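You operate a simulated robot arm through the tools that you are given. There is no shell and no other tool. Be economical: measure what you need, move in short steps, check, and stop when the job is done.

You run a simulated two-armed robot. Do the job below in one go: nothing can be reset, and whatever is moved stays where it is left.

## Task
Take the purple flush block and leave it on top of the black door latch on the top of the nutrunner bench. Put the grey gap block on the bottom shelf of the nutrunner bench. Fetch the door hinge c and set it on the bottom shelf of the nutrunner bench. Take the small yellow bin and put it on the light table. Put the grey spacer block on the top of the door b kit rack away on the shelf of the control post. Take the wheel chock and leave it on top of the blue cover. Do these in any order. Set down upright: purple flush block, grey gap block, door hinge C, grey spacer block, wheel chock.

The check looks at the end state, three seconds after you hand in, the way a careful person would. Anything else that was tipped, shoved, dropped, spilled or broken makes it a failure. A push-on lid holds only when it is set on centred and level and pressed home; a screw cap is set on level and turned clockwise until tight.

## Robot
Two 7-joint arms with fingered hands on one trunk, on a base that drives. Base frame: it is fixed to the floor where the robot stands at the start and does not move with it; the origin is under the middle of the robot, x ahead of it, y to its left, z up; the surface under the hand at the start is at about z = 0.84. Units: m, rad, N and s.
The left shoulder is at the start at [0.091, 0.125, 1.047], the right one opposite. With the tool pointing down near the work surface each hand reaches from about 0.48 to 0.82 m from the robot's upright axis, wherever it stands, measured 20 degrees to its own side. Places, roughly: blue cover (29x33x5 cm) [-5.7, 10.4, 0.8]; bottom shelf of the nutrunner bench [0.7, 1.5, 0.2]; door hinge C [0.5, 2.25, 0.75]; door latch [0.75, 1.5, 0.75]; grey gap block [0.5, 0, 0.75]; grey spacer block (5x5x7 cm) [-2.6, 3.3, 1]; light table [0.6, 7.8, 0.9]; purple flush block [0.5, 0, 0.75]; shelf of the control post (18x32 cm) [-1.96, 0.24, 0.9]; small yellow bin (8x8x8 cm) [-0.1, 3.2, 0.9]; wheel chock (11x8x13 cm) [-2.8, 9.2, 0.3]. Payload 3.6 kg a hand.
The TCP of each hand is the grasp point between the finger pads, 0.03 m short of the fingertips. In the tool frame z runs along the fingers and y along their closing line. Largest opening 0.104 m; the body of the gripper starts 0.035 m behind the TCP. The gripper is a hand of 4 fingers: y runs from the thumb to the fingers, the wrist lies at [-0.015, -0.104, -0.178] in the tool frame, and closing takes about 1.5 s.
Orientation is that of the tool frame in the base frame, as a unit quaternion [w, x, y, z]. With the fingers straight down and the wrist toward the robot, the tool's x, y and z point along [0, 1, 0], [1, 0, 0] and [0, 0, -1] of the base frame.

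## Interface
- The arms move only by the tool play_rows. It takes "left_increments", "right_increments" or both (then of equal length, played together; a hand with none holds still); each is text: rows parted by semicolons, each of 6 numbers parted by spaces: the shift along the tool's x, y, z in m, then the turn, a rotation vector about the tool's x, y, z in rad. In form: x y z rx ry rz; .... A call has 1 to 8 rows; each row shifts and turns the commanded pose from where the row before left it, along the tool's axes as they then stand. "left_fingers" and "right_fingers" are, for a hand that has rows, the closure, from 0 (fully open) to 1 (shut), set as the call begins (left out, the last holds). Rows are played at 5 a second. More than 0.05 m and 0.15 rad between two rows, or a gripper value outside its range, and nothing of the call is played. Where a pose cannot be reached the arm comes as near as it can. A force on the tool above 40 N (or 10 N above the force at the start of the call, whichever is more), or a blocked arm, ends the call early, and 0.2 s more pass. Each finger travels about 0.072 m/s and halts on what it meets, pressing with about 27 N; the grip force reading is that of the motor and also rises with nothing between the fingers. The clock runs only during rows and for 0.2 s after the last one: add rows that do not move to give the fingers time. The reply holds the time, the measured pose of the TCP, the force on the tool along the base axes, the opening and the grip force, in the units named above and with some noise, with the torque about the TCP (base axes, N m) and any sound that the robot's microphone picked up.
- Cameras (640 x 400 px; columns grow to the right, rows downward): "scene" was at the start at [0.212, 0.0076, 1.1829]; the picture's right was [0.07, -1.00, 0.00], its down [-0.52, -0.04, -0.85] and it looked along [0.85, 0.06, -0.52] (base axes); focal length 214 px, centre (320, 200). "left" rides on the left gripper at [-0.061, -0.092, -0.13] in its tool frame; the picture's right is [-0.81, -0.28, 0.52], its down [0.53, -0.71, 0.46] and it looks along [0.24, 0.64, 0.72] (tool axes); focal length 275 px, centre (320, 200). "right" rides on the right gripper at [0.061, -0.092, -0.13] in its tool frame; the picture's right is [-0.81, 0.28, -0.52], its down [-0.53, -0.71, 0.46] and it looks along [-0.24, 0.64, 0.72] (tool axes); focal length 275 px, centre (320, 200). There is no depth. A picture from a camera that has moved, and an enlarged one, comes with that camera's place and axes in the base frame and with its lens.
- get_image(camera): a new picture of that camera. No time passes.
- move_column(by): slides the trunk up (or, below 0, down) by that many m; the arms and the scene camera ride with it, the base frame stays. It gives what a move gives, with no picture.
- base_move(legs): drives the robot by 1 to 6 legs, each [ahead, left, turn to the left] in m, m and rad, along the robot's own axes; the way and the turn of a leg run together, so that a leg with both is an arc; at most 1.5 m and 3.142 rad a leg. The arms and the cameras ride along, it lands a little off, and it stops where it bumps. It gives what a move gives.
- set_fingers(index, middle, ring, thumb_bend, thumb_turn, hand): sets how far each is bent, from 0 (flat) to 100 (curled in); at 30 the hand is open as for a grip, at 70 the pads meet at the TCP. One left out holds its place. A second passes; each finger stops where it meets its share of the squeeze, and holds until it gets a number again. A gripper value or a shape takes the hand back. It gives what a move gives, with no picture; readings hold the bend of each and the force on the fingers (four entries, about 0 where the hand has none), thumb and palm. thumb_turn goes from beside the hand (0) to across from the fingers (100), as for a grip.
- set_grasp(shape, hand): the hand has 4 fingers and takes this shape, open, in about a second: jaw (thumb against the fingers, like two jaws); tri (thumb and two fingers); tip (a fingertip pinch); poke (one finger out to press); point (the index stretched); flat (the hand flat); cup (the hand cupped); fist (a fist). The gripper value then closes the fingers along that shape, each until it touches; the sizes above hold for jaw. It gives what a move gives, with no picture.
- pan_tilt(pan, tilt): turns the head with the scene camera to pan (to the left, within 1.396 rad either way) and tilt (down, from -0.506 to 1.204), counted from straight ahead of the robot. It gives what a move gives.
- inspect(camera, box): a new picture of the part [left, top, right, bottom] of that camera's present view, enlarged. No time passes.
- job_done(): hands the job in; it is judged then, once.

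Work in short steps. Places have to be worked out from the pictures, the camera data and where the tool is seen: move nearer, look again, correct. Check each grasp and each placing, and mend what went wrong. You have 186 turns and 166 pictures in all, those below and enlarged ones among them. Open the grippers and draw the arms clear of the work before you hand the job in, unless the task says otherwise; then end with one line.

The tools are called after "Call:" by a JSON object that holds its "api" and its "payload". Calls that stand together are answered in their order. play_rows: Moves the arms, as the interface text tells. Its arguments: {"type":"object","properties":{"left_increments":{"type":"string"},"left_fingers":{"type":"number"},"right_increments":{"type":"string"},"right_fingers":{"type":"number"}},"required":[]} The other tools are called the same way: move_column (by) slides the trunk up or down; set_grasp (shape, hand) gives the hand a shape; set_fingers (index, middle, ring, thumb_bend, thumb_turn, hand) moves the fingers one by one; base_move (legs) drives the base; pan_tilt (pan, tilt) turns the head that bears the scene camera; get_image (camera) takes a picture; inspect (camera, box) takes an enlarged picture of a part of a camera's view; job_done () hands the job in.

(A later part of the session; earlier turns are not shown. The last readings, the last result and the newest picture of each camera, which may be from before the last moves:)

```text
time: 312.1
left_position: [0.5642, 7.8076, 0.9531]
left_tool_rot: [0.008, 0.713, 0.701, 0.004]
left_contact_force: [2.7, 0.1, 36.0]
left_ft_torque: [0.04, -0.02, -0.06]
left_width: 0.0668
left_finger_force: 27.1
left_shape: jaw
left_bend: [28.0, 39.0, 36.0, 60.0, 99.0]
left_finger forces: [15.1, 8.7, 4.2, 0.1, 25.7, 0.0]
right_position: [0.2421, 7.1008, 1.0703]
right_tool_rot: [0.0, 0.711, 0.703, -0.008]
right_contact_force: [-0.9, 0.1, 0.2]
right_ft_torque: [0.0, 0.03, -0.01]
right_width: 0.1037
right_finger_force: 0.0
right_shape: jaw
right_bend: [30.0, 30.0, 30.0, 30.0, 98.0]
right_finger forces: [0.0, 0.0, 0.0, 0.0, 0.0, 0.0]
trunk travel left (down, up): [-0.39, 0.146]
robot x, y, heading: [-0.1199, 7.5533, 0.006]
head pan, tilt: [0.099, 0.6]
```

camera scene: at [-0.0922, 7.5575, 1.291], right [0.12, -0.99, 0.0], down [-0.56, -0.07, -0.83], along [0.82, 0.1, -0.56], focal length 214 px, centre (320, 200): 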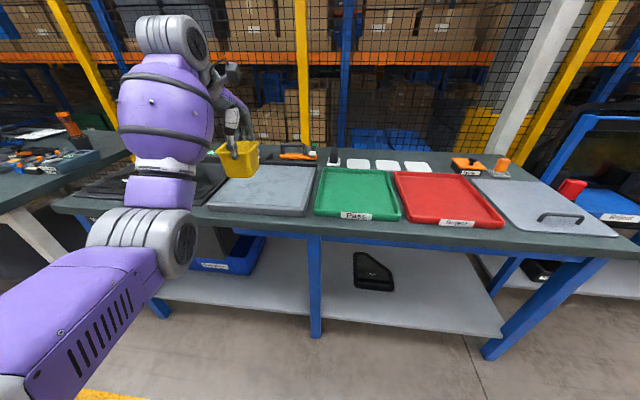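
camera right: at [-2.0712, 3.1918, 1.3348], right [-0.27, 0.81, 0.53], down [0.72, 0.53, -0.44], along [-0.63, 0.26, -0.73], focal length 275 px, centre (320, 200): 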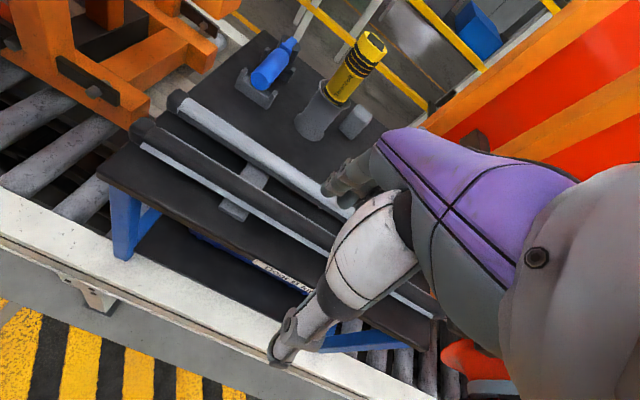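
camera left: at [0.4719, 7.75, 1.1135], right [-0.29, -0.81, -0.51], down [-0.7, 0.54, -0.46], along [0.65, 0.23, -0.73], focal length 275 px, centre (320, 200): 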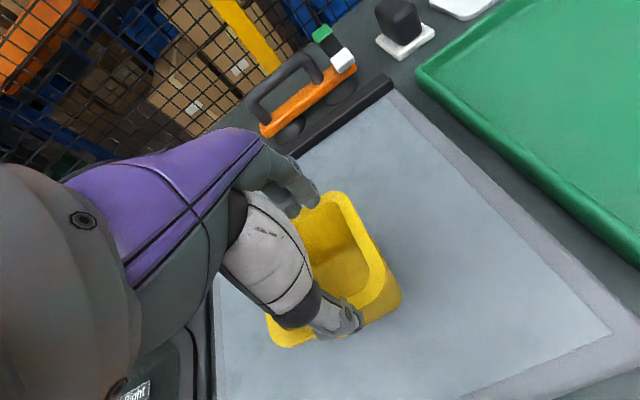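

Firm contact. Ease off, release and rise.

Call:
{"api": "play_rows", "payload": {"left_increments": "0 0 -0.006 0 0 0;0 0 0 0 0 0"}}

Call:
{"api": "play_rows", "payload": {"left_increments": "0 0 0 0 0 0;0 0 0 0 0 0;0 0 0 0 0 0;0 0 0 0 0 0;0 0 0 0 0 0;0 0 0 0 0 0", "left_fingers": 0}}

Call:
{"api": "play_rows", "payload": {"left_increments": "0 0 -0.02 0 0 0;0 0 -0.04 0 0 0;0 0 -0.04 0 0 0;0 0 -0.04 0 0 0;0 0 0 0 0 0"}}

Call:
{"api": "get_image", "payload": {"camera": "left"}}

```text
time: 312.7
left_position: [0.5641, 7.8071, 0.9542]
left_tool_rot: [0.005, 0.714, 0.7, -0.001]
left_contact_force: [5.1, -0.5, 21.9]
left_ft_torque: [0.02, -0.36, -0.06]
left_width: 0.0671
left_finger_force: 27.4
left_shape: jaw
left_bend: [28.0, 39.0, 36.0, 60.0, 99.0]
left_finger forces: [15.6, 9.0, 4.3, 0.0, 24.9, 0.0]
right_position: [0.2446, 7.1015, 1.0682]
right_tool_rot: [-0.001, 0.712, 0.702, -0.008]
right_contact_force: [0.2, -0.1, 0.0]
right_ft_torque: [0.0, 0.02, 0.0]
right_width: 0.1039
right_finger_force: 0.1
right_shape: jaw
right_bend: [30.0, 30.0, 30.0, 30.0, 98.0]
right_finger forces: [0.0, 0.2, 0.2, 0.1, 0.0, 0.0]
trunk travel left (down, up): [-0.39, 0.146]
robot x, y, heading: [-0.1155, 7.5556, 0.004]
head pan, tilt: [0.099, 0.6]
```

```text
time: 314.1
left_position: [0.5641, 7.8089, 0.9511]
left_tool_rot: [0.002, 0.714, 0.7, -0.003]
left_contact_force: [0.1, -0.1, -0.2]
left_ft_torque: [-0.01, 0.03, -0.01]
left_width: 0.1033
left_finger_force: 0.0
left_shape: jaw
left_bend: [30.0, 30.0, 30.0, 30.0, 98.0]
left_finger forces: [0.0, 0.0, 0.1, 0.0, 0.0, 0.1]
right_position: [0.2444, 7.1021, 1.0679]
right_tool_rot: [0.0, 0.711, 0.703, -0.009]
right_contact_force: [1.0, -0.3, 0.5]
right_ft_torque: [0.02, 0.01, 0.01]
right_width: 0.1038
right_finger_force: 0.1
right_shape: jaw
right_bend: [30.0, 30.0, 30.0, 30.0, 98.0]
right_finger forces: [0.0, 0.0, 0.1, 0.1, 0.0, 0.0]
trunk travel left (down, up): [-0.39, 0.146]
robot x, y, heading: [-0.1153, 7.5577, -0.001]
head pan, tilt: [0.099, 0.6]
```

```text
time: 315.3
left_position: [0.5652, 7.8135, 1.091]
left_tool_rot: [0.003, 0.714, 0.701, -0.003]
left_contact_force: [0.0, 1.1, 0.4]
left_ft_torque: [0.01, 0.0, -0.02]
left_width: 0.1038
left_finger_force: 0.1
left_shape: jaw
left_bend: [30.0, 30.0, 30.0, 30.0, 98.0]
left_finger forces: [0.1, 0.1, 0.1, 0.1, 0.1, 0.1]
right_position: [0.2451, 7.1018, 1.0679]
right_tool_rot: [0.001, 0.711, 0.703, -0.009]
right_contact_force: [0.3, 0.1, -0.4]
right_ft_torque: [0.0, 0.03, 0.01]
right_width: 0.1036
right_finger_force: 0.0
right_shape: jaw
right_bend: [30.0, 30.0, 30.0, 30.0, 98.0]
right_finger forces: [0.0, 0.1, 0.0, 0.0, 0.0, 0.1]
trunk travel left (down, up): [-0.39, 0.146]
robot x, y, heading: [-0.1143, 7.5597, -0.003]
head pan, tilt: [0.099, 0.6]
```

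```text
40 pictures are left
camera left: at [0.4717, 7.7532, 1.2229], right [-0.29, -0.81, -0.51], down [-0.7, 0.54, -0.46], along [0.65, 0.23, -0.73], focal length 275 px, centre (320, 200)
```

left: 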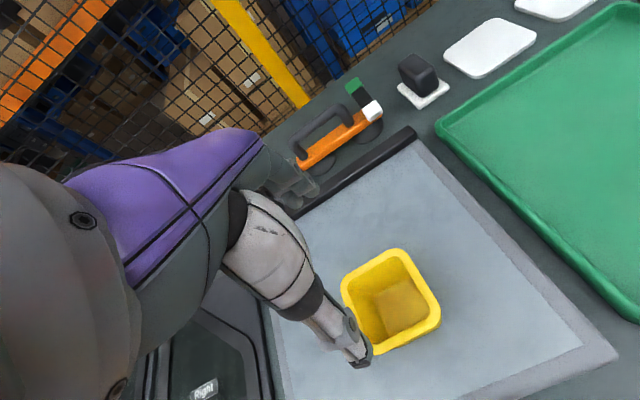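

Bin stands on the light table. Back away, turn toward the chock at (-2.8, 9.2) and look.

Call:
{"api": "base_move", "payload": {"legs": [[-0.9, 0, 0], [0, 0, 2.2]]}}

Call:
{"api": "pan_tilt", "payload": {"pan": 0.1, "tilt": 0.35}}

Call:
{"api": "get_image", "payload": {"camera": "scene"}}

```text
time: 325.2
left_position: [-1.6169, 7.9675, 1.0917]
left_tool_rot: [0.003, -0.29, 0.957, 0.002]
left_contact_force: [-0.1, -0.5, -0.1]
left_ft_torque: [-0.01, 0.03, 0.0]
left_width: 0.1036
left_finger_force: 0.0
left_shape: jaw
left_bend: [30.0, 30.0, 30.0, 30.0, 98.0]
left_finger forces: [0.0, 0.0, 0.0, 0.0, 0.0, 0.1]
right_position: [-0.8512, 8.1134, 1.0681]
right_tool_rot: [0.008, -0.294, 0.956, -0.004]
right_contact_force: [0.5, 0.5, 0.7]
right_ft_torque: [0.04, -0.01, 0.03]
right_width: 0.1039
right_finger_force: 0.0
right_shape: jaw
right_bend: [30.0, 30.0, 30.0, 30.0, 98.0]
right_finger forces: [0.0, 0.0, 0.0, 0.1, 0.0, 0.1]
trunk travel left (down, up): [-0.39, 0.146]
robot x, y, heading: [-1.0181, 7.557, 2.184]
head pan, tilt: [0.099, 0.6]
```

```text
time: 326.0
left_position: [-1.6164, 7.9681, 1.0907]
left_tool_rot: [0.003, -0.291, 0.957, 0.002]
left_contact_force: [0.0, -0.6, 0.0]
left_ft_torque: [0.01, 0.01, -0.01]
left_width: 0.1036
left_finger_force: 0.1
left_shape: jaw
left_bend: [30.0, 30.0, 30.0, 30.0, 98.0]
left_finger forces: [0.1, 0.0, 0.0, 0.0, 0.0, 0.1]
right_position: [-0.8505, 8.1131, 1.0668]
right_tool_rot: [0.007, -0.294, 0.956, -0.004]
right_contact_force: [0.2, -0.9, -0.2]
right_ft_torque: [-0.01, -0.05, -0.01]
right_width: 0.104
right_finger_force: 0.1
right_shape: jaw
right_bend: [30.0, 30.0, 30.0, 30.0, 98.0]
right_finger forces: [0.0, 0.0, 0.0, 0.0, 0.1, 0.0]
trunk travel left (down, up): [-0.39, 0.146]
robot x, y, heading: [-1.0179, 7.5603, 2.18]
head pan, tilt: [0.099, 0.351]
```

```text
39 pictures are left
camera scene: at [-1.1357, 7.7096, 1.3137], right [0.76, 0.65, 0.0], down [0.22, -0.26, -0.94], along [-0.61, 0.71, -0.34], focal length 214 px, centre (320, 200)
```

scene: 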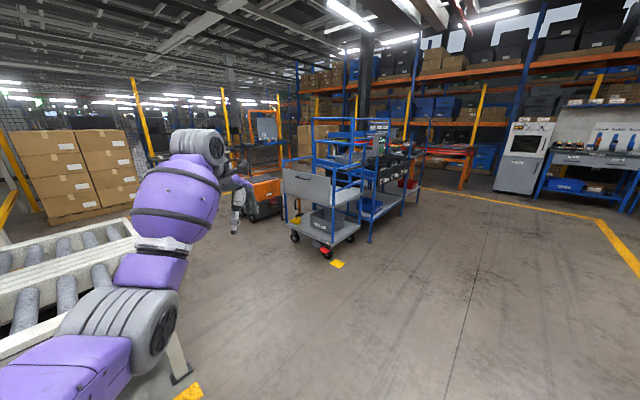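

Call:
{"api": "inspect", "payload": {"camera": "scene", "box": [260, 140, 400, 280]}}

```text
2.86 times, centred on (330, 210) of scene
camera zoom: at [-1.1357, 7.7096, 1.3137], right [0.76, 0.65, 0.0], down [0.22, -0.26, -0.94], along [-0.61, 0.71, -0.34], focal length 613 px, centre (291, 171)
```

zoom: 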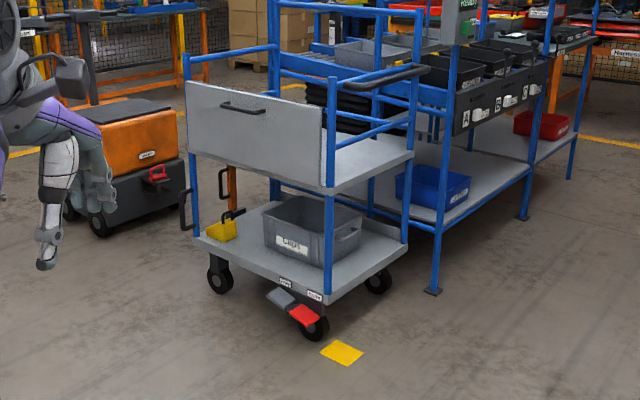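

The yellow wheel chock stands at the left front corner of the trolley's lower deck, near (-2.7, 9.1). Tuck the left hand and drive round to face it (+y heading).

Call:
{"api": "play_rows", "payload": {"left_increments": "0 -0.035 0 0 0 0;0 -0.035 0 0 0 0;0 -0.035 0 0 0 0;0 -0.03 0 0 0 0;0 0 0 0 0 0"}}

Call:
{"api": "base_move", "payload": {"legs": [[0, 0, -0.61], [0.72, 0, 0], [0, 1.45, 0]]}}

Call:
{"api": "pan_tilt", "payload": {"pan": 0.1, "tilt": 0.75}}

Call:
{"api": "get_image", "payload": {"camera": "scene"}}

```text
time: 327.2
left_position: [-1.5413, 7.8583, 1.0904]
left_tool_rot: [0.003, -0.29, 0.957, 0.001]
left_contact_force: [-0.2, 1.0, -0.5]
left_ft_torque: [0.03, 0.01, -0.01]
left_width: 0.1038
left_finger_force: 0.3
left_shape: jaw
left_bend: [30.0, 30.0, 30.0, 30.0, 98.0]
left_finger forces: [0.0, 0.0, 0.0, 0.0, 0.0, 0.0]
right_position: [-0.8513, 8.1155, 1.068]
right_tool_rot: [0.007, -0.294, 0.956, -0.004]
right_contact_force: [-0.2, -0.2, 0.7]
right_ft_torque: [0.01, 0.0, 0.0]
right_width: 0.1039
right_finger_force: 0.0
right_shape: jaw
right_bend: [30.0, 30.0, 30.0, 30.0, 98.0]
right_finger forces: [0.0, 0.0, 0.0, 0.0, 0.1, 0.0]
trunk travel left (down, up): [-0.39, 0.146]
robot x, y, heading: [-1.0181, 7.5571, 2.182]
head pan, tilt: [0.099, 0.351]
```

```text
time: 345.5
left_position: [-2.742, 8.8366, 1.0917]
left_tool_rot: [0.003, 0.01, 1.0, 0.001]
left_contact_force: [0.1, -0.1, 0.3]
left_ft_torque: [0.01, 0.0, 0.01]
left_width: 0.1035
left_finger_force: 0.0
left_shape: jaw
left_bend: [30.0, 30.0, 30.0, 30.0, 98.0]
left_finger forces: [0.0, 0.1, 0.1, 0.0, 0.0, 0.0]
right_position: [-2.0293, 8.6517, 1.0677]
right_tool_rot: [0.006, 0.006, 1.0, -0.006]
right_contact_force: [0.0, -0.5, 0.5]
right_ft_torque: [-0.02, 0.04, 0.01]
right_width: 0.1035
right_finger_force: 0.0
right_shape: jaw
right_bend: [30.0, 30.0, 30.0, 30.0, 98.0]
right_finger forces: [0.1, 0.0, 0.0, 0.0, 0.0, 0.0]
trunk travel left (down, up): [-0.39, 0.146]
robot x, y, heading: [-2.481, 8.2921, 1.57]
head pan, tilt: [0.099, 0.351]
```

```text
time: 346.4
left_position: [-2.741, 8.8359, 1.0916]
left_tool_rot: [0.004, 0.011, 1.0, 0.001]
left_contact_force: [0.3, -0.7, 0.0]
left_ft_torque: [-0.03, 0.02, 0.01]
left_width: 0.1038
left_finger_force: 0.0
left_shape: jaw
left_bend: [30.0, 30.0, 30.0, 30.0, 98.0]
left_finger forces: [0.0, 0.1, 0.0, 0.0, 0.0, 0.0]
right_position: [-2.0284, 8.651, 1.0677]
right_tool_rot: [0.007, 0.005, 1.0, -0.007]
right_contact_force: [-0.8, 0.3, -0.4]
right_ft_torque: [0.01, -0.02, 0.01]
right_width: 0.1037
right_finger_force: 0.0
right_shape: jaw
right_bend: [30.0, 30.0, 30.0, 30.0, 98.0]
right_finger forces: [0.0, 0.0, 0.0, 0.0, 0.0, 0.0]
trunk travel left (down, up): [-0.39, 0.146]
robot x, y, heading: [-2.4805, 8.287, 1.569]
head pan, tilt: [0.099, 0.75]
```

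```text
37 pictures are left
camera scene: at [-2.4929, 8.4727, 1.2782], right [0.99, 0.1, 0.0], down [0.07, -0.68, -0.73], along [-0.07, 0.73, -0.68], focal length 214 px, centre (320, 200)
```

scene: 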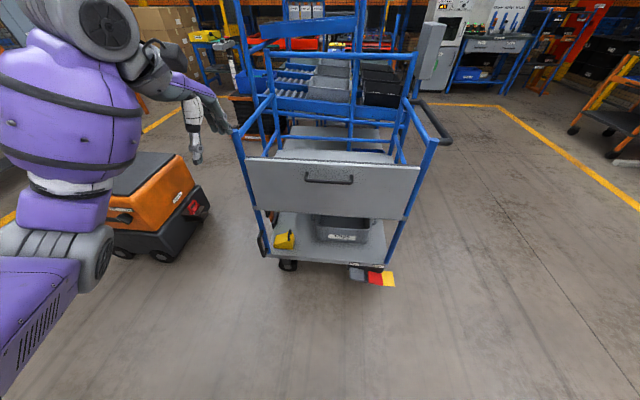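

Call:
{"api": "inspect", "payload": {"camera": "scene", "box": [230, 140, 400, 290]}}

```text
2.67 times, centred on (315, 215) of scene
camera zoom: at [-2.4929, 8.4727, 1.2782], right [0.99, 0.1, 0.0], down [0.07, -0.68, -0.73], along [-0.07, 0.73, -0.68], focal length 572 px, centre (333, 160)
```

zoom: 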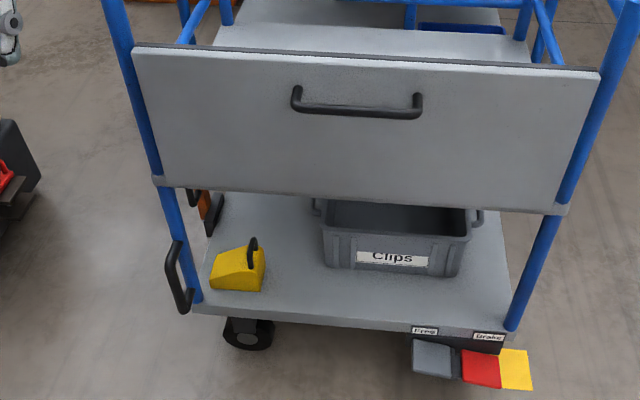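

Plan: enter the lower deck at x≈-2.63 beside the chock with the hand low (under the panel), then slide left to straddle it. Lower trunk and left arm here first.

Call:
{"api": "move_column", "payload": {"by": -0.39}}

Call:
{"api": "play_rows", "payload": {"left_increments": "-0.014 0.01 0.044 0 0 0;-0.014 0.01 0.044 0 0 0;-0.014 0.01 0.044 0 0 0;-0.014 0.01 0.044 0 0 0;-0.014 0.01 0.044 0 0 0;-0.014 0.01 0.044 0 0 0;-0.014 0.01 0.044 0 0 0;-0.014 0.01 0.04 0 0 0"}}

Call:
{"api": "get_image", "payload": {"camera": "left"}}

Call:
{"api": "get_image", "payload": {"camera": "scene"}}

```text
time: 350.1
left_position: [-2.7421, 8.8371, 0.7017]
left_tool_rot: [0.004, 0.011, 1.0, 0.001]
left_contact_force: [0.7, 0.9, -0.2]
left_ft_torque: [-0.02, 0.0, -0.01]
left_width: 0.1037
left_finger_force: 0.0
left_shape: jaw
left_bend: [30.0, 30.0, 30.0, 30.0, 98.0]
left_finger forces: [0.0, 0.0, 0.1, 0.1, 0.1, 0.0]
right_position: [-2.0292, 8.6648, 0.6879]
right_tool_rot: [0.005, 0.008, 1.0, -0.02]
right_contact_force: [0.5, 0.8, -0.2]
right_ft_torque: [-0.01, 0.02, 0.0]
right_width: 0.1039
right_finger_force: 0.0
right_shape: jaw
right_bend: [30.0, 30.0, 30.0, 30.0, 98.0]
right_finger forces: [0.0, 0.0, 0.0, 0.0, 0.1, 0.0]
trunk travel left (down, up): [0.0, 0.536]
robot x, y, heading: [-2.4809, 8.2922, 1.57]
head pan, tilt: [0.099, 0.75]
```

```text
time: 351.9
left_position: [-2.6234, 8.9164, 0.3556]
left_tool_rot: [0.004, 0.009, 1.0, -0.001]
left_contact_force: [0.4, 0.6, 0.4]
left_ft_torque: [-0.01, -0.01, -0.02]
left_width: 0.1038
left_finger_force: 0.0
left_shape: jaw
left_bend: [30.0, 30.0, 30.0, 30.0, 98.0]
left_finger forces: [0.0, 0.0, 0.0, 0.0, 0.1, 0.0]
right_position: [-2.0291, 8.6655, 0.687]
right_tool_rot: [0.006, 0.008, 1.0, -0.02]
right_contact_force: [0.2, -0.3, 0.1]
right_ft_torque: [0.0, 0.01, 0.0]
right_width: 0.1037
right_finger_force: 0.1
right_shape: jaw
right_bend: [30.0, 30.0, 30.0, 30.0, 98.0]
right_finger forces: [0.0, 0.0, 0.0, 0.1, 0.0, 0.1]
trunk travel left (down, up): [0.0, 0.536]
robot x, y, heading: [-2.4809, 8.2928, 1.572]
head pan, tilt: [0.099, 0.75]
```

```text
35 pictures are left
camera left: at [-2.565, 8.8221, 0.4869], right [0.81, -0.29, -0.51], down [-0.54, -0.7, -0.46], along [-0.23, 0.65, -0.73], focal length 275 px, centre (320, 200)
```

left: 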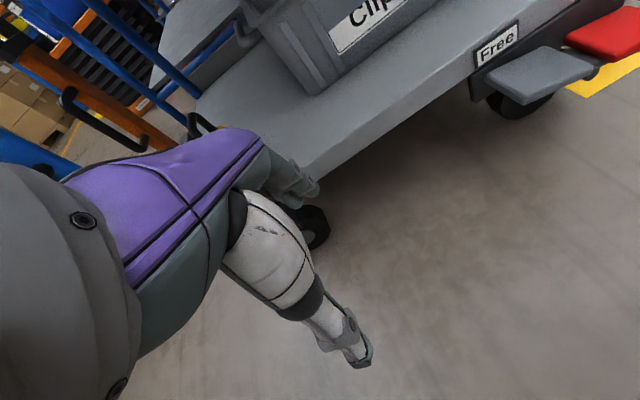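

```text
34 pictures are left
camera scene: at [-2.493, 8.5821, 0.884], right [0.99, 0.1, 0.0], down [0.07, -0.68, -0.73], along [-0.07, 0.73, -0.68], focal length 214 px, centre (320, 200)
```

scene: 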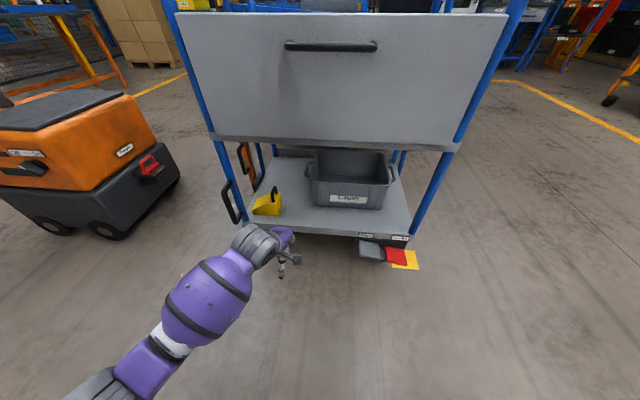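

Call:
{"api": "inspect", "payload": {"camera": "scene", "box": [225, 130, 345, 250]}}

```text
3.33 times, centred on (285, 190) of scene
camera zoom: at [-2.493, 8.5821, 0.884], right [0.99, 0.1, 0.0], down [0.07, -0.68, -0.73], along [-0.07, 0.73, -0.68], focal length 715 px, centre (437, 233)
```

zoom: 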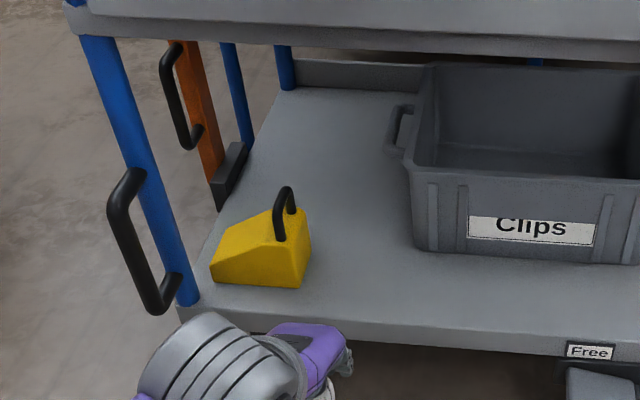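

Chock estimated: x −2.84…−2.73, y 9.18…9.26, peak z≈0.31, loop ≈0.345; deck z≈0.20. Align the entry lane at x≈-2.665 and drive in part way.

Call:
{"api": "play_rows", "payload": {"left_increments": "0.021 0 0.016 0 0 0;0.021 0 0.016 0 0 0;0 0 0 0 0 0"}}

Call:
{"api": "base_move", "payload": {"legs": [[0.24, 0, 0]]}}

Call:
{"api": "get_image", "payload": {"camera": "left"}}

Call:
{"api": "get_image", "payload": {"camera": "scene"}}

```text
time: 352.7
left_position: [-2.6648, 8.9166, 0.3217]
left_tool_rot: [0.004, 0.01, 1.0, 0.001]
left_contact_force: [0.2, -0.8, 0.0]
left_ft_torque: [-0.03, -0.03, -0.02]
left_width: 0.1038
left_finger_force: 0.0
left_shape: jaw
left_bend: [30.0, 30.0, 30.0, 30.0, 98.0]
left_finger forces: [0.1, 0.1, 0.0, 0.0, 0.0, 0.0]
right_position: [-2.0306, 8.665, 0.6878]
right_tool_rot: [0.005, 0.007, 1.0, -0.02]
right_contact_force: [0.1, -0.7, 0.7]
right_ft_torque: [0.02, -0.01, -0.01]
right_width: 0.1038
right_finger_force: 0.1
right_shape: jaw
right_bend: [30.0, 30.0, 30.0, 30.0, 98.0]
right_finger forces: [0.0, 0.1, 0.0, 0.0, 0.0, 0.1]
trunk travel left (down, up): [0.0, 0.536]
robot x, y, heading: [-2.4868, 8.2922, 1.575]
head pan, tilt: [0.099, 0.75]
```

```text
time: 354.5
left_position: [-2.6667, 9.1546, 0.3222]
left_tool_rot: [0.003, 0.01, 1.0, 0.0]
left_contact_force: [0.5, 0.1, -0.2]
left_ft_torque: [0.0, -0.01, 0.0]
left_width: 0.1038
left_finger_force: 0.1
left_shape: jaw
left_bend: [30.0, 30.0, 30.0, 30.0, 98.0]
left_finger forces: [0.1, 0.0, 0.0, 0.1, 0.0, 0.0]
right_position: [-2.0301, 8.9045, 0.6888]
right_tool_rot: [0.006, 0.007, 1.0, -0.02]
right_contact_force: [0.2, 0.8, 0.1]
right_ft_torque: [0.01, 0.05, 0.0]
right_width: 0.1038
right_finger_force: 0.0
right_shape: jaw
right_bend: [30.0, 30.0, 30.0, 30.0, 98.0]
right_finger forces: [0.0, 0.0, 0.0, 0.0, 0.0, 0.1]
trunk travel left (down, up): [0.0, 0.536]
robot x, y, heading: [-2.4816, 8.529, 1.575]
head pan, tilt: [0.099, 0.75]
```

```text
32 pictures are left
camera left: at [-2.6072, 9.0604, 0.4542], right [0.81, -0.29, -0.51], down [-0.54, -0.7, -0.46], along [-0.23, 0.65, -0.73], focal length 275 px, centre (320, 200)
```

left: 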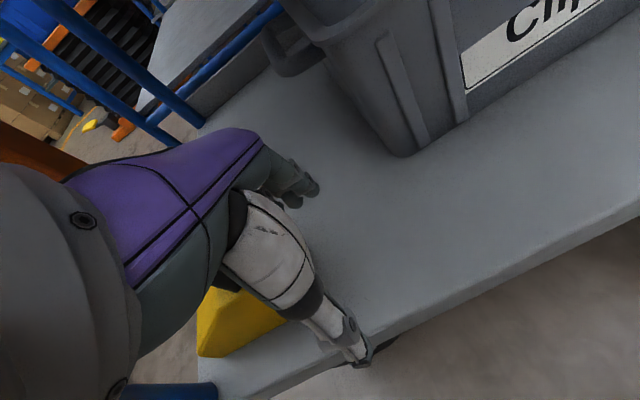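

```text
31 pictures are left
camera scene: at [-2.4935, 8.8206, 0.884], right [0.99, 0.1, 0.0], down [0.07, -0.68, -0.73], along [-0.07, 0.73, -0.68], focal length 214 px, centre (320, 200)
```

scene: 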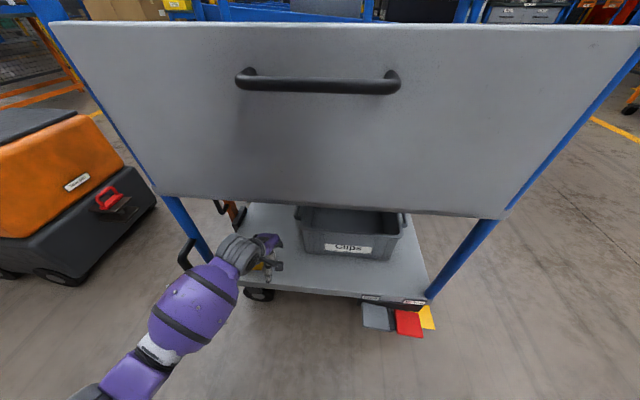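

Clear. Move forward beside the chock, then slide left to straddle it.

Call:
{"api": "play_rows", "payload": {"left_increments": "0 0.035 0 0 0 0;0 0.033 0 0 0 0;0.015 0 0 0 0 0;0.015 0 0 0 0 0;0.015 0 0 0 0 0;0 0 0 0 0 0"}}

Call:
{"api": "get_image", "payload": {"camera": "left"}}

Call:
{"api": "inspect", "payload": {"camera": "scene", "box": [200, 190, 300, 300]}}

```text
time: 355.9
left_position: [-2.7108, 9.2236, 0.3227]
left_tool_rot: [0.004, 0.01, 1.0, 0.001]
left_contact_force: [2.4, -0.1, -0.1]
left_ft_torque: [-0.01, -0.05, 0.04]
left_width: 0.1038
left_finger_force: 0.0
left_shape: jaw
left_bend: [30.0, 30.0, 30.0, 30.0, 97.0]
left_finger forces: [0.0, 0.0, 0.1, 0.1, 1.4, 0.1]
right_position: [-2.03, 8.9053, 0.6876]
right_tool_rot: [0.006, 0.007, 1.0, -0.02]
right_contact_force: [-0.3, 0.1, 0.0]
right_ft_torque: [-0.01, 0.03, 0.0]
right_width: 0.104
right_finger_force: 0.0
right_shape: jaw
right_bend: [30.0, 30.0, 30.0, 30.0, 98.0]
right_finger forces: [0.0, 0.1, 0.1, 0.1, 0.0, 0.0]
trunk travel left (down, up): [0.0, 0.536]
robot x, y, heading: [-2.4852, 8.5264, 1.576]
head pan, tilt: [0.099, 0.75]
```

```text
30 pictures are left
camera left: at [-2.6513, 9.1293, 0.4537], right [0.81, -0.29, -0.51], down [-0.54, -0.7, -0.46], along [-0.23, 0.65, -0.73], focal length 275 px, centre (320, 200)
```

left: 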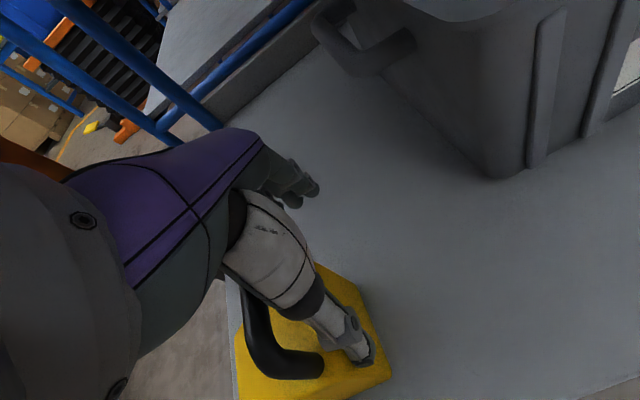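

```text
3.64 times, centred on (250, 245) of scene
camera zoom: at [-2.4934, 8.8206, 0.884], right [0.99, 0.1, 0.0], down [0.07, -0.68, -0.73], along [-0.07, 0.73, -0.68], focal length 780 px, centre (574, 36)
```

zoom: 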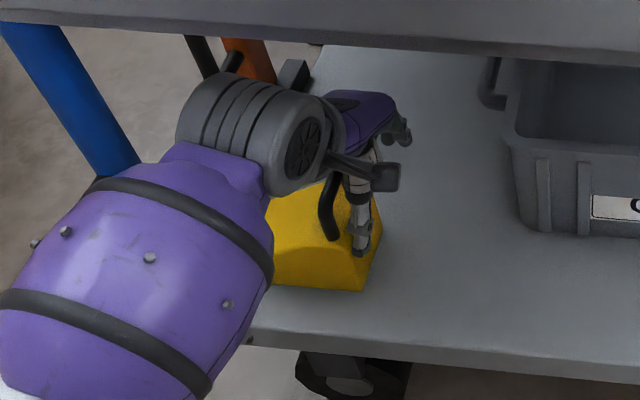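

The thumb touched the chock's end face, so the chock sits ~2 cm nearer. Back off right, shift toward me, and slide left again.

Call:
{"api": "play_rows", "payload": {"left_increments": "-0.02 0 0 0 0 0;0 -0.021 0 0 0 0;0.015 0 0 0 0 0;0.015 0 0 0 0 0;0.01 0 0 0 0 0;0.01 0 0 0 0 0;0 0 0 0 0 0"}}

Call:
{"api": "get_image", "payload": {"camera": "left"}}

Call:
{"api": "inspect", "payload": {"camera": "scene", "box": [200, 190, 300, 300]}}

```text
time: 357.5
left_position: [-2.74, 9.2035, 0.3231]
left_tool_rot: [0.003, 0.01, 1.0, 0.001]
left_contact_force: [4.2, -2.2, 2.4]
left_ft_torque: [-0.1, 0.07, 0.25]
left_width: 0.1039
left_finger_force: 0.0
left_shape: jaw
left_bend: [30.0, 30.0, 30.0, 28.0, 96.0]
left_finger forces: [0.0, 0.0, 0.1, 0.1, 6.0, 0.0]
right_position: [-2.03, 8.9036, 0.6877]
right_tool_rot: [0.007, 0.007, 1.0, -0.021]
right_contact_force: [-0.6, -0.5, 0.2]
right_ft_torque: [0.02, 0.01, -0.01]
right_width: 0.1039
right_finger_force: 0.0
right_shape: jaw
right_bend: [30.0, 30.0, 30.0, 30.0, 98.0]
right_finger forces: [0.0, 0.0, 0.0, 0.0, 0.0, 0.1]
trunk travel left (down, up): [0.0, 0.536]
robot x, y, heading: [-2.4878, 8.5317, 1.577]
head pan, tilt: [0.099, 0.75]
```

```text
28 pictures are left
camera left: at [-2.6807, 9.1098, 0.4536], right [0.81, -0.29, -0.51], down [-0.54, -0.7, -0.46], along [-0.23, 0.65, -0.73], focal length 275 px, centre (320, 200)
```

left: 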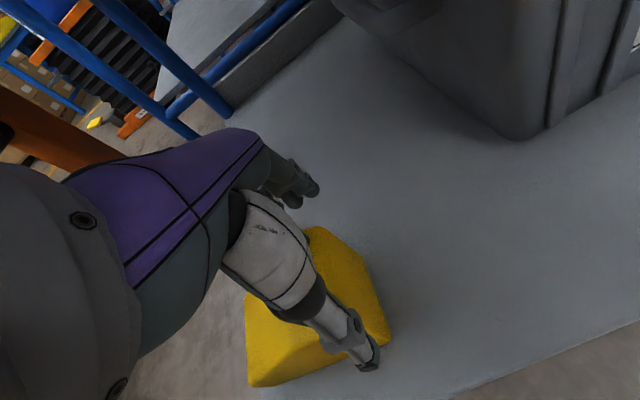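

```text
3.64 times, centred on (250, 245) of scene
camera zoom: at [-2.4933, 8.8204, 0.8841], right [0.99, 0.1, 0.0], down [0.07, -0.68, -0.73], along [-0.07, 0.73, -0.68], focal length 780 px, centre (574, 36)
```

zoom: 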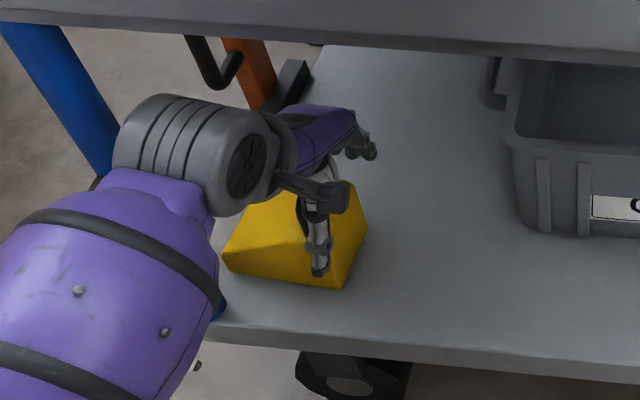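

The thumb still brushed the front corner (chock nudged ~1.5 cm, still standing). Back off right, shift 13 mm nearer, slide again and watch force.

Call:
{"api": "play_rows", "payload": {"left_increments": "-0.015 0 0 0 0 0;-0.015 0 0 0 0 0;0 -0.014 0 0 0 0;0.015 0 0 0 0 0;0.015 0 0 0 0 0;0 0 0 0 0 0"}}

Call:
{"api": "play_rows", "payload": {"left_increments": "0.012 0 0 0 0 0;0.012 0 0 0 0 0;0 0 0 0 0 0"}}

Call:
{"api": "get_image", "payload": {"camera": "left"}}

Call:
{"api": "inspect", "payload": {"camera": "scene", "box": [200, 190, 300, 300]}}

```text
time: 358.9
left_position: [-2.741, 9.1897, 0.3218]
left_tool_rot: [0.004, 0.009, 1.0, 0.0]
left_contact_force: [0.5, -0.3, 0.0]
left_ft_torque: [-0.02, 0.02, 0.02]
left_width: 0.1037
left_finger_force: 0.0
left_shape: jaw
left_bend: [30.0, 30.0, 30.0, 30.0, 98.0]
left_finger forces: [0.0, 0.1, 0.0, 0.0, 0.0, 0.0]
right_position: [-2.0299, 8.904, 0.6882]
right_tool_rot: [0.006, 0.006, 1.0, -0.02]
right_contact_force: [0.3, 0.1, -0.7]
right_ft_torque: [0.03, 0.03, -0.01]
right_width: 0.1037
right_finger_force: 0.0
right_shape: jaw
right_bend: [30.0, 30.0, 30.0, 30.0, 98.0]
right_finger forces: [0.0, 0.0, 0.0, 0.0, 0.1, 0.1]
trunk travel left (down, up): [0.0, 0.536]
robot x, y, heading: [-2.4862, 8.5286, 1.569]
head pan, tilt: [0.099, 0.75]
```

```text
time: 359.7
left_position: [-2.7637, 9.188, 0.3216]
left_tool_rot: [0.004, 0.01, 1.0, -0.001]
left_contact_force: [0.1, 0.6, -0.3]
left_ft_torque: [-0.01, 0.0, -0.01]
left_width: 0.1036
left_finger_force: 0.0
left_shape: jaw
left_bend: [30.0, 30.0, 30.0, 30.0, 98.0]
left_finger forces: [0.0, 0.0, 0.1, 0.0, 0.1, 0.0]
right_position: [-2.0299, 8.9051, 0.6886]
right_tool_rot: [0.005, 0.007, 1.0, -0.021]
right_contact_force: [-0.7, 0.6, -0.1]
right_ft_torque: [0.01, -0.04, 0.01]
right_width: 0.1039
right_finger_force: 0.0
right_shape: jaw
right_bend: [30.0, 30.0, 30.0, 30.0, 98.0]
right_finger forces: [0.0, 0.1, 0.0, 0.1, 0.0, 0.1]
trunk travel left (down, up): [0.0, 0.536]
robot x, y, heading: [-2.4851, 8.5275, 1.576]
head pan, tilt: [0.099, 0.75]
```

```text
26 pictures are left
camera left: at [-2.7051, 9.0948, 0.4537], right [0.81, -0.29, -0.51], down [-0.54, -0.7, -0.46], along [-0.23, 0.65, -0.73], focal length 275 px, centre (320, 200)
```

left: 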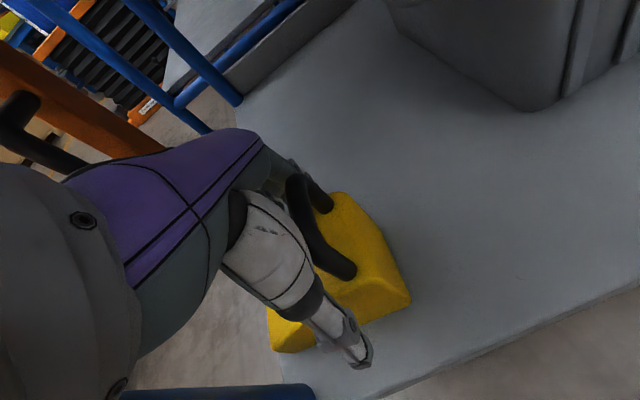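

```text
3.64 times, centred on (250, 245) of scene
camera zoom: at [-2.4935, 8.8206, 0.884], right [0.99, 0.1, 0.0], down [0.07, -0.68, -0.73], along [-0.07, 0.73, -0.68], focal length 780 px, centre (574, 36)
```

zoom: 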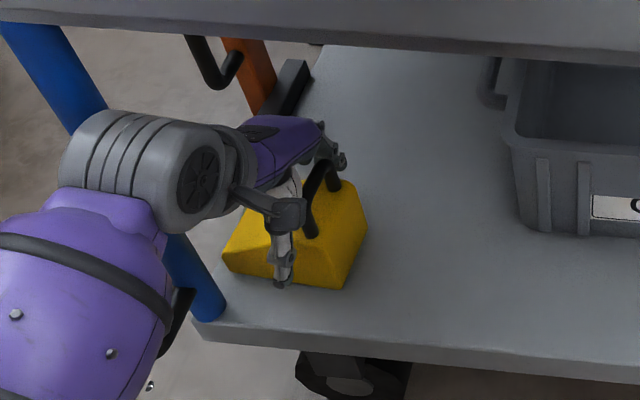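

Straddling now, with no contact. Lower slightly and close.

Call:
{"api": "play_rows", "payload": {"left_increments": "0 0 0.007 0 0 0;0 0 0.006 0 0 0;0 0 0 0 0 0"}}

Call:
{"api": "play_rows", "payload": {"left_increments": "0 0 0 0 0 0;0 0 0 0 0 0;0 0 0 0 0 0;0 0 0 0 0 0;0 0 0 0 0 0;0 0 0 0 0 0;0 0 0 0 0 0", "left_fingers": 1}}

Call:
{"api": "get_image", "payload": {"camera": "left"}}

```text
time: 360.5
left_position: [-2.7652, 9.1903, 0.3122]
left_tool_rot: [0.004, 0.009, 1.0, 0.003]
left_contact_force: [-1.1, -2.7, 13.1]
left_ft_torque: [-0.25, -0.19, -0.07]
left_width: 0.1038
left_finger_force: 0.1
left_shape: jaw
left_bend: [30.0, 30.0, 30.0, 29.0, 97.0]
left_finger forces: [0.0, 0.1, 0.0, 0.1, 10.0, 0.0]
right_position: [-2.0288, 8.9035, 0.6875]
right_tool_rot: [0.006, 0.007, 1.0, -0.019]
right_contact_force: [-0.3, 0.2, 0.3]
right_ft_torque: [-0.01, 0.01, 0.0]
right_width: 0.104
right_finger_force: 0.2
right_shape: jaw
right_bend: [30.0, 30.0, 30.0, 30.0, 98.0]
right_finger forces: [0.0, 0.0, 0.0, 0.0, 0.0, 0.0]
trunk travel left (down, up): [0.0, 0.536]
robot x, y, heading: [-2.4855, 8.5306, 1.572]
head pan, tilt: [0.099, 0.75]
```

```text
time: 362.1
left_position: [-2.7634, 9.1894, 0.3104]
left_tool_rot: [0.004, 0.009, 1.0, 0.001]
left_contact_force: [-2.7, -4.6, 21.2]
left_ft_torque: [0.55, -0.37, -0.34]
left_width: 0.0775
left_finger_force: 27.4
left_shape: jaw
left_bend: [29.0, 40.0, 36.0, 43.0, 98.0]
left_finger forces: [16.1, 9.6, 3.5, 0.0, 42.3, 0.1]
right_position: [-2.0299, 8.9026, 0.689]
right_tool_rot: [0.006, 0.007, 1.0, -0.019]
right_contact_force: [0.5, 0.7, -0.8]
right_ft_torque: [0.0, -0.01, -0.01]
right_width: 0.104
right_finger_force: 0.0
right_shape: jaw
right_bend: [30.0, 30.0, 30.0, 30.0, 98.0]
right_finger forces: [0.0, 0.0, 0.0, 0.0, 0.0, 0.0]
trunk travel left (down, up): [0.0, 0.536]
robot x, y, heading: [-2.4811, 8.5306, 1.573]
head pan, tilt: [0.099, 0.75]
```

```text
24 pictures are left
camera left: at [-2.7055, 9.0949, 0.4426], right [0.81, -0.29, -0.51], down [-0.54, -0.7, -0.46], along [-0.23, 0.65, -0.72], focal length 275 px, centre (320, 200)
```

left: 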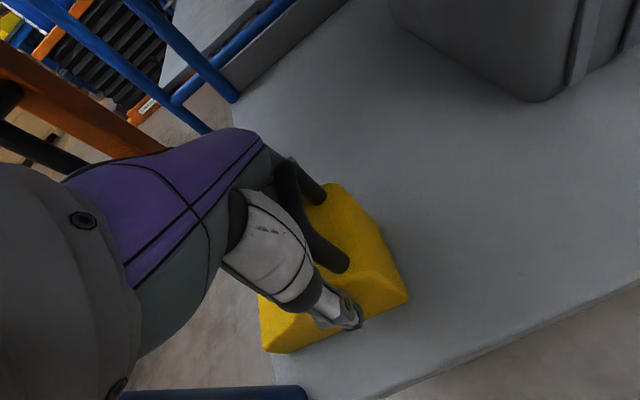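

Gripped at 77 mm (deck is nearer z≈0.265). Lift 3 cm and check load.

Call:
{"api": "play_rows", "payload": {"left_increments": "0 0 -0.01 0 0 0;0 0 -0.01 0 0 0;0 0 -0.012 0 0 0;0 0 0 0 0 0"}}

Call:
{"api": "inspect", "payload": {"camera": "scene", "box": [180, 180, 300, 300]}}

```text
time: 363.1
left_position: [-2.7645, 9.1895, 0.3389]
left_tool_rot: [0.004, 0.01, 1.0, -0.001]
left_contact_force: [-1.0, 0.3, -3.4]
left_ft_torque: [0.04, -0.06, 0.0]
left_width: 0.0777
left_finger_force: 26.9
left_shape: jaw
left_bend: [29.0, 40.0, 37.0, 43.0, 97.0]
left_finger forces: [16.2, 8.8, 3.2, 0.1, 31.1, 0.0]
right_position: [-2.0285, 8.9048, 0.688]
right_tool_rot: [0.006, 0.008, 1.0, -0.021]
right_contact_force: [-0.6, -0.3, 0.0]
right_ft_torque: [-0.03, -0.02, 0.04]
right_width: 0.1036
right_finger_force: 0.1
right_shape: jaw
right_bend: [30.0, 30.0, 30.0, 30.0, 98.0]
right_finger forces: [0.0, 0.0, 0.0, 0.0, 0.0, 0.0]
trunk travel left (down, up): [0.0, 0.536]
robot x, y, heading: [-2.4852, 8.5301, 1.572]
head pan, tilt: [0.099, 0.75]
```

```text
3.33 times, centred on (240, 240) of scene
camera zoom: at [-2.4936, 8.8208, 0.8839], right [0.99, 0.1, 0.0], down [0.07, -0.68, -0.73], along [-0.07, 0.73, -0.68], focal length 715 px, centre (587, 67)
```

zoom: 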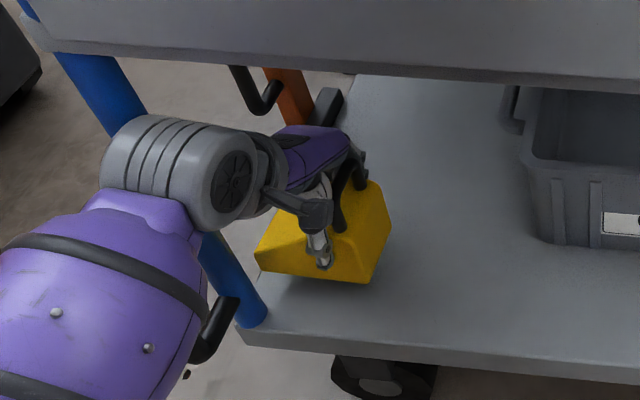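

Lifted and upright. Shift right 7 cm to clear the post, then back out.

Call:
{"api": "play_rows", "payload": {"left_increments": "-0.018 0 0 0 0 0;-0.018 0 0 0 0 0;-0.018 -0.005 0 0 0 0;-0.018 -0.005 0 0 0 0;0 0 0 0 0 0"}}

Call:
{"api": "base_move", "payload": {"legs": [[-0.3, 0, 0]]}}

Call:
{"api": "get_image", "payload": {"camera": "scene"}}

```text
time: 364.3
left_position: [-2.6931, 9.1785, 0.3397]
left_tool_rot: [0.003, 0.01, 1.0, 0.0]
left_contact_force: [-0.1, 0.4, -4.2]
left_ft_torque: [0.01, -0.1, -0.01]
left_width: 0.0776
left_finger_force: 26.6
left_shape: jaw
left_bend: [29.0, 40.0, 37.0, 43.0, 97.0]
left_finger forces: [16.3, 8.7, 3.2, 0.0, 30.7, 0.0]
right_position: [-2.0302, 8.9035, 0.6883]
right_tool_rot: [0.005, 0.007, 1.0, -0.02]
right_contact_force: [0.0, 0.1, -0.1]
right_ft_torque: [0.0, -0.01, -0.05]
right_width: 0.104
right_finger_force: 0.1
right_shape: jaw
right_bend: [30.0, 30.0, 30.0, 30.0, 98.0]
right_finger forces: [0.0, 0.1, 0.0, 0.0, 0.1, 0.1]
trunk travel left (down, up): [0.0, 0.536]
robot x, y, heading: [-2.482, 8.5263, 1.572]
head pan, tilt: [0.099, 0.75]
```

```text
time: 366.3
left_position: [-2.6938, 8.8752, 0.3408]
left_tool_rot: [0.004, 0.009, 1.0, 0.0]
left_contact_force: [-0.4, 0.0, -4.3]
left_ft_torque: [0.03, -0.05, 0.01]
left_width: 0.0777
left_finger_force: 27.4
left_shape: jaw
left_bend: [29.0, 40.0, 37.0, 43.0, 97.0]
left_finger forces: [16.3, 8.7, 3.1, 0.1, 30.7, 0.0]
right_position: [-2.0299, 8.6045, 0.6878]
right_tool_rot: [0.007, 0.006, 1.0, -0.02]
right_contact_force: [0.1, -0.7, 0.1]
right_ft_torque: [0.01, 0.01, -0.01]
right_width: 0.104
right_finger_force: 0.0
right_shape: jaw
right_bend: [30.0, 30.0, 30.0, 30.0, 98.0]
right_finger forces: [0.0, 0.1, 0.1, 0.1, 0.1, 0.1]
trunk travel left (down, up): [0.0, 0.536]
robot x, y, heading: [-2.4861, 8.2278, 1.578]
head pan, tilt: [0.099, 0.75]
```

```text
22 pictures are left
camera scene: at [-2.4935, 8.5191, 0.8839], right [0.99, 0.1, 0.0], down [0.07, -0.68, -0.73], along [-0.08, 0.73, -0.68], focal length 214 px, centre (320, 200)
```

scene: 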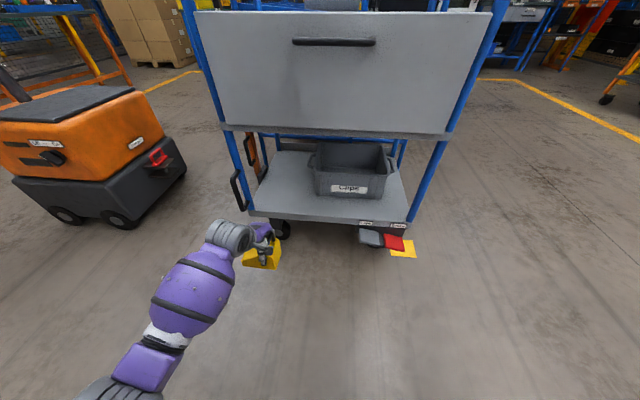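

Chock is out and upright. Raise trunk and arm, then look left toward (-5.7, 10.4).

Call:
{"api": "move_column", "payload": {"by": 0.4}}

Call:
{"api": "play_rows", "payload": {"left_increments": "0 -0.01 -0.04 0 0 0;0 -0.01 -0.04 0 0 0;0 -0.01 -0.04 0 0 0;0 -0.01 -0.04 0 0 0;0 -0.01 -0.04 0 0 0;0 -0.01 -0.04 0 0 0;0 0 -0.03 0 0 0;0 0 0 0 0 0"}}

Call:
{"api": "base_move", "payload": {"legs": [[0, 0, 1.2]]}}

Call:
{"api": "pan_tilt", "payload": {"pan": -0.1, "tilt": 0.35}}

Call:
{"api": "get_image", "payload": {"camera": "scene"}}

```text
time: 370.2
left_position: [-2.6935, 8.8764, 0.7403]
left_tool_rot: [0.003, 0.009, 1.0, 0.0]
left_contact_force: [0.7, 0.0, -4.1]
left_ft_torque: [-0.01, -0.07, 0.04]
left_width: 0.0777
left_finger_force: 26.9
left_shape: jaw
left_bend: [29.0, 41.0, 37.0, 43.0, 97.0]
left_finger forces: [16.2, 8.7, 3.1, 0.0, 30.1, 0.0]
right_position: [-2.031, 8.6046, 1.0883]
right_tool_rot: [0.006, 0.005, 1.0, -0.02]
right_contact_force: [-0.4, -0.1, -0.1]
right_ft_torque: [-0.02, 0.04, -0.02]
right_width: 0.104
right_finger_force: 0.0
right_shape: jaw
right_bend: [30.0, 30.0, 30.0, 30.0, 98.0]
right_finger forces: [0.0, 0.0, 0.0, 0.1, 0.0, 0.0]
trunk travel left (down, up): [-0.4, 0.136]
robot x, y, heading: [-2.4822, 8.2256, 1.571]
head pan, tilt: [0.099, 0.75]
```

```text
time: 372.0
left_position: [-2.6953, 8.8169, 1.0111]
left_tool_rot: [0.004, 0.009, 1.0, 0.0]
left_contact_force: [0.5, -1.1, -3.3]
left_ft_torque: [0.03, -0.03, 0.01]
left_width: 0.0771
left_finger_force: 27.1
left_shape: jaw
left_bend: [29.0, 41.0, 37.0, 42.0, 97.0]
left_finger forces: [16.2, 8.4, 3.3, 0.1, 29.7, 0.0]
right_position: [-2.0303, 8.6048, 1.0869]
right_tool_rot: [0.006, 0.005, 1.0, -0.02]
right_contact_force: [-0.1, -0.1, -0.2]
right_ft_torque: [0.0, 0.01, -0.03]
right_width: 0.1039
right_finger_force: 0.1
right_shape: jaw
right_bend: [30.0, 30.0, 30.0, 30.0, 98.0]
right_finger forces: [0.0, 0.0, 0.0, 0.0, 0.1, 0.0]
trunk travel left (down, up): [-0.4, 0.136]
robot x, y, heading: [-2.4805, 8.2271, 1.574]
head pan, tilt: [0.099, 0.75]
```

```text
time: 375.4
left_position: [-3.1106, 8.2451, 1.0105]
left_tool_rot: [0.002, -0.556, 0.831, 0.003]
left_contact_force: [-0.3, 0.3, -3.9]
left_ft_torque: [0.09, 0.0, 0.02]
left_width: 0.0769
left_finger_force: 27.0
left_shape: jaw
left_bend: [29.0, 41.0, 37.0, 42.0, 97.0]
left_finger forces: [15.8, 8.1, 3.3, 0.0, 28.6, 0.0]
right_position: [-2.6665, 8.7866, 1.0872]
right_tool_rot: [0.016, -0.558, 0.83, -0.013]
right_contact_force: [-0.9, -0.2, -0.9]
right_ft_torque: [-0.05, 0.02, -0.01]
right_width: 0.104
right_finger_force: 0.1
right_shape: jaw
right_bend: [30.0, 30.0, 30.0, 30.0, 98.0]
right_finger forces: [0.0, 0.1, 0.0, 0.1, 0.0, 0.1]
trunk travel left (down, up): [-0.4, 0.136]
robot x, y, heading: [-2.4832, 8.2294, 2.772]
head pan, tilt: [0.099, 0.75]
```

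```text
time: 376.2
left_position: [-3.1097, 8.2447, 1.0096]
left_tool_rot: [0.004, -0.555, 0.832, 0.002]
left_contact_force: [-0.1, -0.5, -4.2]
left_ft_torque: [0.05, -0.06, -0.01]
left_width: 0.077
left_finger_force: 27.0
left_shape: jaw
left_bend: [29.0, 41.0, 37.0, 42.0, 97.0]
left_finger forces: [15.8, 8.1, 3.2, 0.0, 28.6, 0.0]
right_position: [-2.666, 8.7878, 1.0861]
right_tool_rot: [0.015, -0.558, 0.83, -0.013]
right_contact_force: [-0.2, -0.2, -0.2]
right_ft_torque: [-0.02, 0.01, 0.01]
right_width: 0.1039
right_finger_force: 0.1
right_shape: jaw
right_bend: [30.0, 30.0, 30.0, 30.0, 98.0]
right_finger forces: [0.1, 0.0, 0.0, 0.1, 0.0, 0.0]
trunk travel left (down, up): [-0.4, 0.136]
robot x, y, heading: [-2.4807, 8.2276, 2.768]
head pan, tilt: [-0.099, 0.351]
```

```text
21 pictures are left
camera scene: at [-2.656, 8.3059, 1.3241], right [0.45, 0.89, 0.0], down [0.31, -0.16, -0.94], along [-0.84, 0.43, -0.34], focal length 214 px, centre (320, 200)
```

scene: 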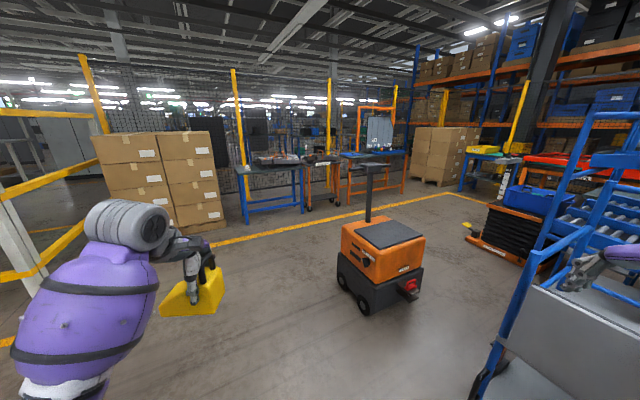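

Call:
{"api": "inspect", "payload": {"camera": "scene", "box": [220, 90, 440, 230]}}

```text
2.86 times, centred on (330, 160) of scene
camera zoom: at [-2.656, 8.3059, 1.3241], right [0.45, 0.89, 0.0], down [0.31, -0.16, -0.94], along [-0.84, 0.43, -0.34], focal length 613 px, centre (291, 314)
```

zoom: 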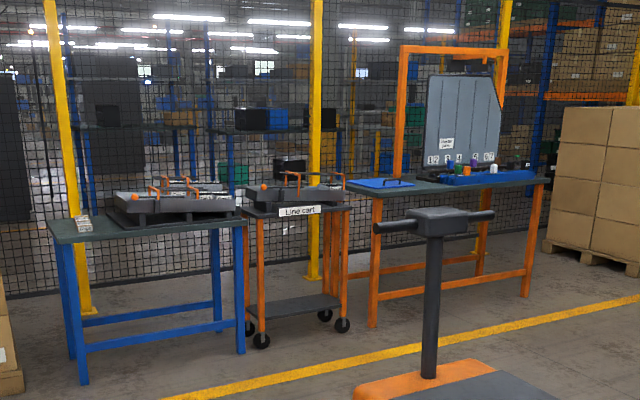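

The blue cover lies on the left end of the orange-legged bench, near (-5.65, 10.4), bench facing +x. Turn to heading π and drive there around the tugger.

Call:
{"api": "base_move", "payload": {"legs": [[0, 0, 0.37], [1.2, -0.1, 0], [0.85, -0.2, 0], [0, -1.4, 0]]}}

Call:
{"api": "pan_tilt", "payload": {"pan": -0.1, "tilt": 0.5}}

Call:
{"api": "get_image", "payload": {"camera": "scene"}}

```text
time: 399.9
left_position: [-5.0946, 9.7814, 1.0101]
left_tool_rot: [0.002, -0.694, 0.72, 0.003]
left_contact_force: [-0.2, 0.6, -4.8]
left_ft_torque: [0.04, 0.01, -0.02]
left_width: 0.0768
left_finger_force: 27.1
left_shape: jaw
left_bend: [29.0, 41.0, 37.0, 42.0, 97.0]
left_finger forces: [15.6, 8.1, 3.2, 0.1, 28.0, 0.1]
right_position: [-4.8705, 10.4422, 1.0873]
right_tool_rot: [0.019, -0.696, 0.718, -0.01]
right_contact_force: [0.0, 0.1, -0.1]
right_ft_torque: [0.02, 0.02, 0.0]
right_width: 0.1041
right_finger_force: 0.1
right_shape: jaw
right_bend: [30.0, 30.0, 30.0, 30.0, 98.0]
right_finger forces: [0.0, 0.1, 0.1, 0.0, 0.0, 0.0]
trunk travel left (down, up): [-0.4, 0.136]
robot x, y, heading: [-4.4987, 9.9833, 3.126]
head pan, tilt: [-0.099, 0.351]
```

```text
time: 400.6
left_position: [-5.0948, 9.7813, 1.0108]
left_tool_rot: [0.002, -0.694, 0.72, 0.002]
left_contact_force: [0.9, 0.5, -3.4]
left_ft_torque: [0.04, 0.03, 0.05]
left_width: 0.0769
left_finger_force: 27.1
left_shape: jaw
left_bend: [29.0, 41.0, 37.0, 42.0, 97.0]
left_finger forces: [15.7, 8.1, 3.3, 0.1, 28.0, 0.1]
right_position: [-4.869, 10.4422, 1.088]
right_tool_rot: [0.019, -0.695, 0.718, -0.01]
right_contact_force: [-0.1, 0.9, 0.1]
right_ft_torque: [0.0, -0.01, 0.0]
right_width: 0.1038
right_finger_force: 0.1
right_shape: jaw
right_bend: [30.0, 30.0, 30.0, 30.0, 98.0]
right_finger forces: [0.0, 0.1, 0.0, 0.0, 0.1, 0.0]
trunk travel left (down, up): [-0.4, 0.136]
robot x, y, heading: [-4.5019, 9.9826, 3.127]
head pan, tilt: [-0.099, 0.499]
```

```text
19 pictures are left
camera scene: at [-4.689, 9.9962, 1.3106], right [0.11, 0.99, 0.0], down [0.48, -0.05, -0.88], along [-0.87, 0.1, -0.48], focal length 214 px, centre (320, 200)
```

scene: 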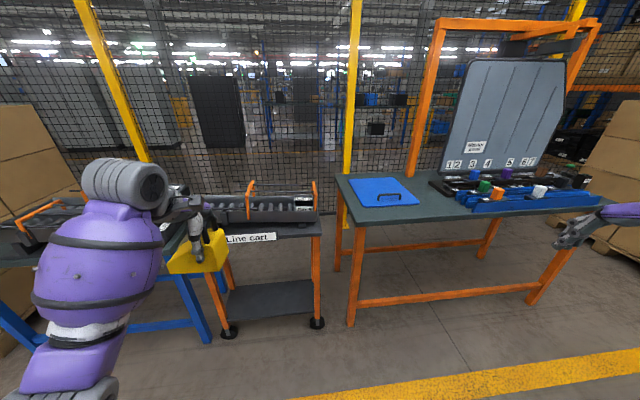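

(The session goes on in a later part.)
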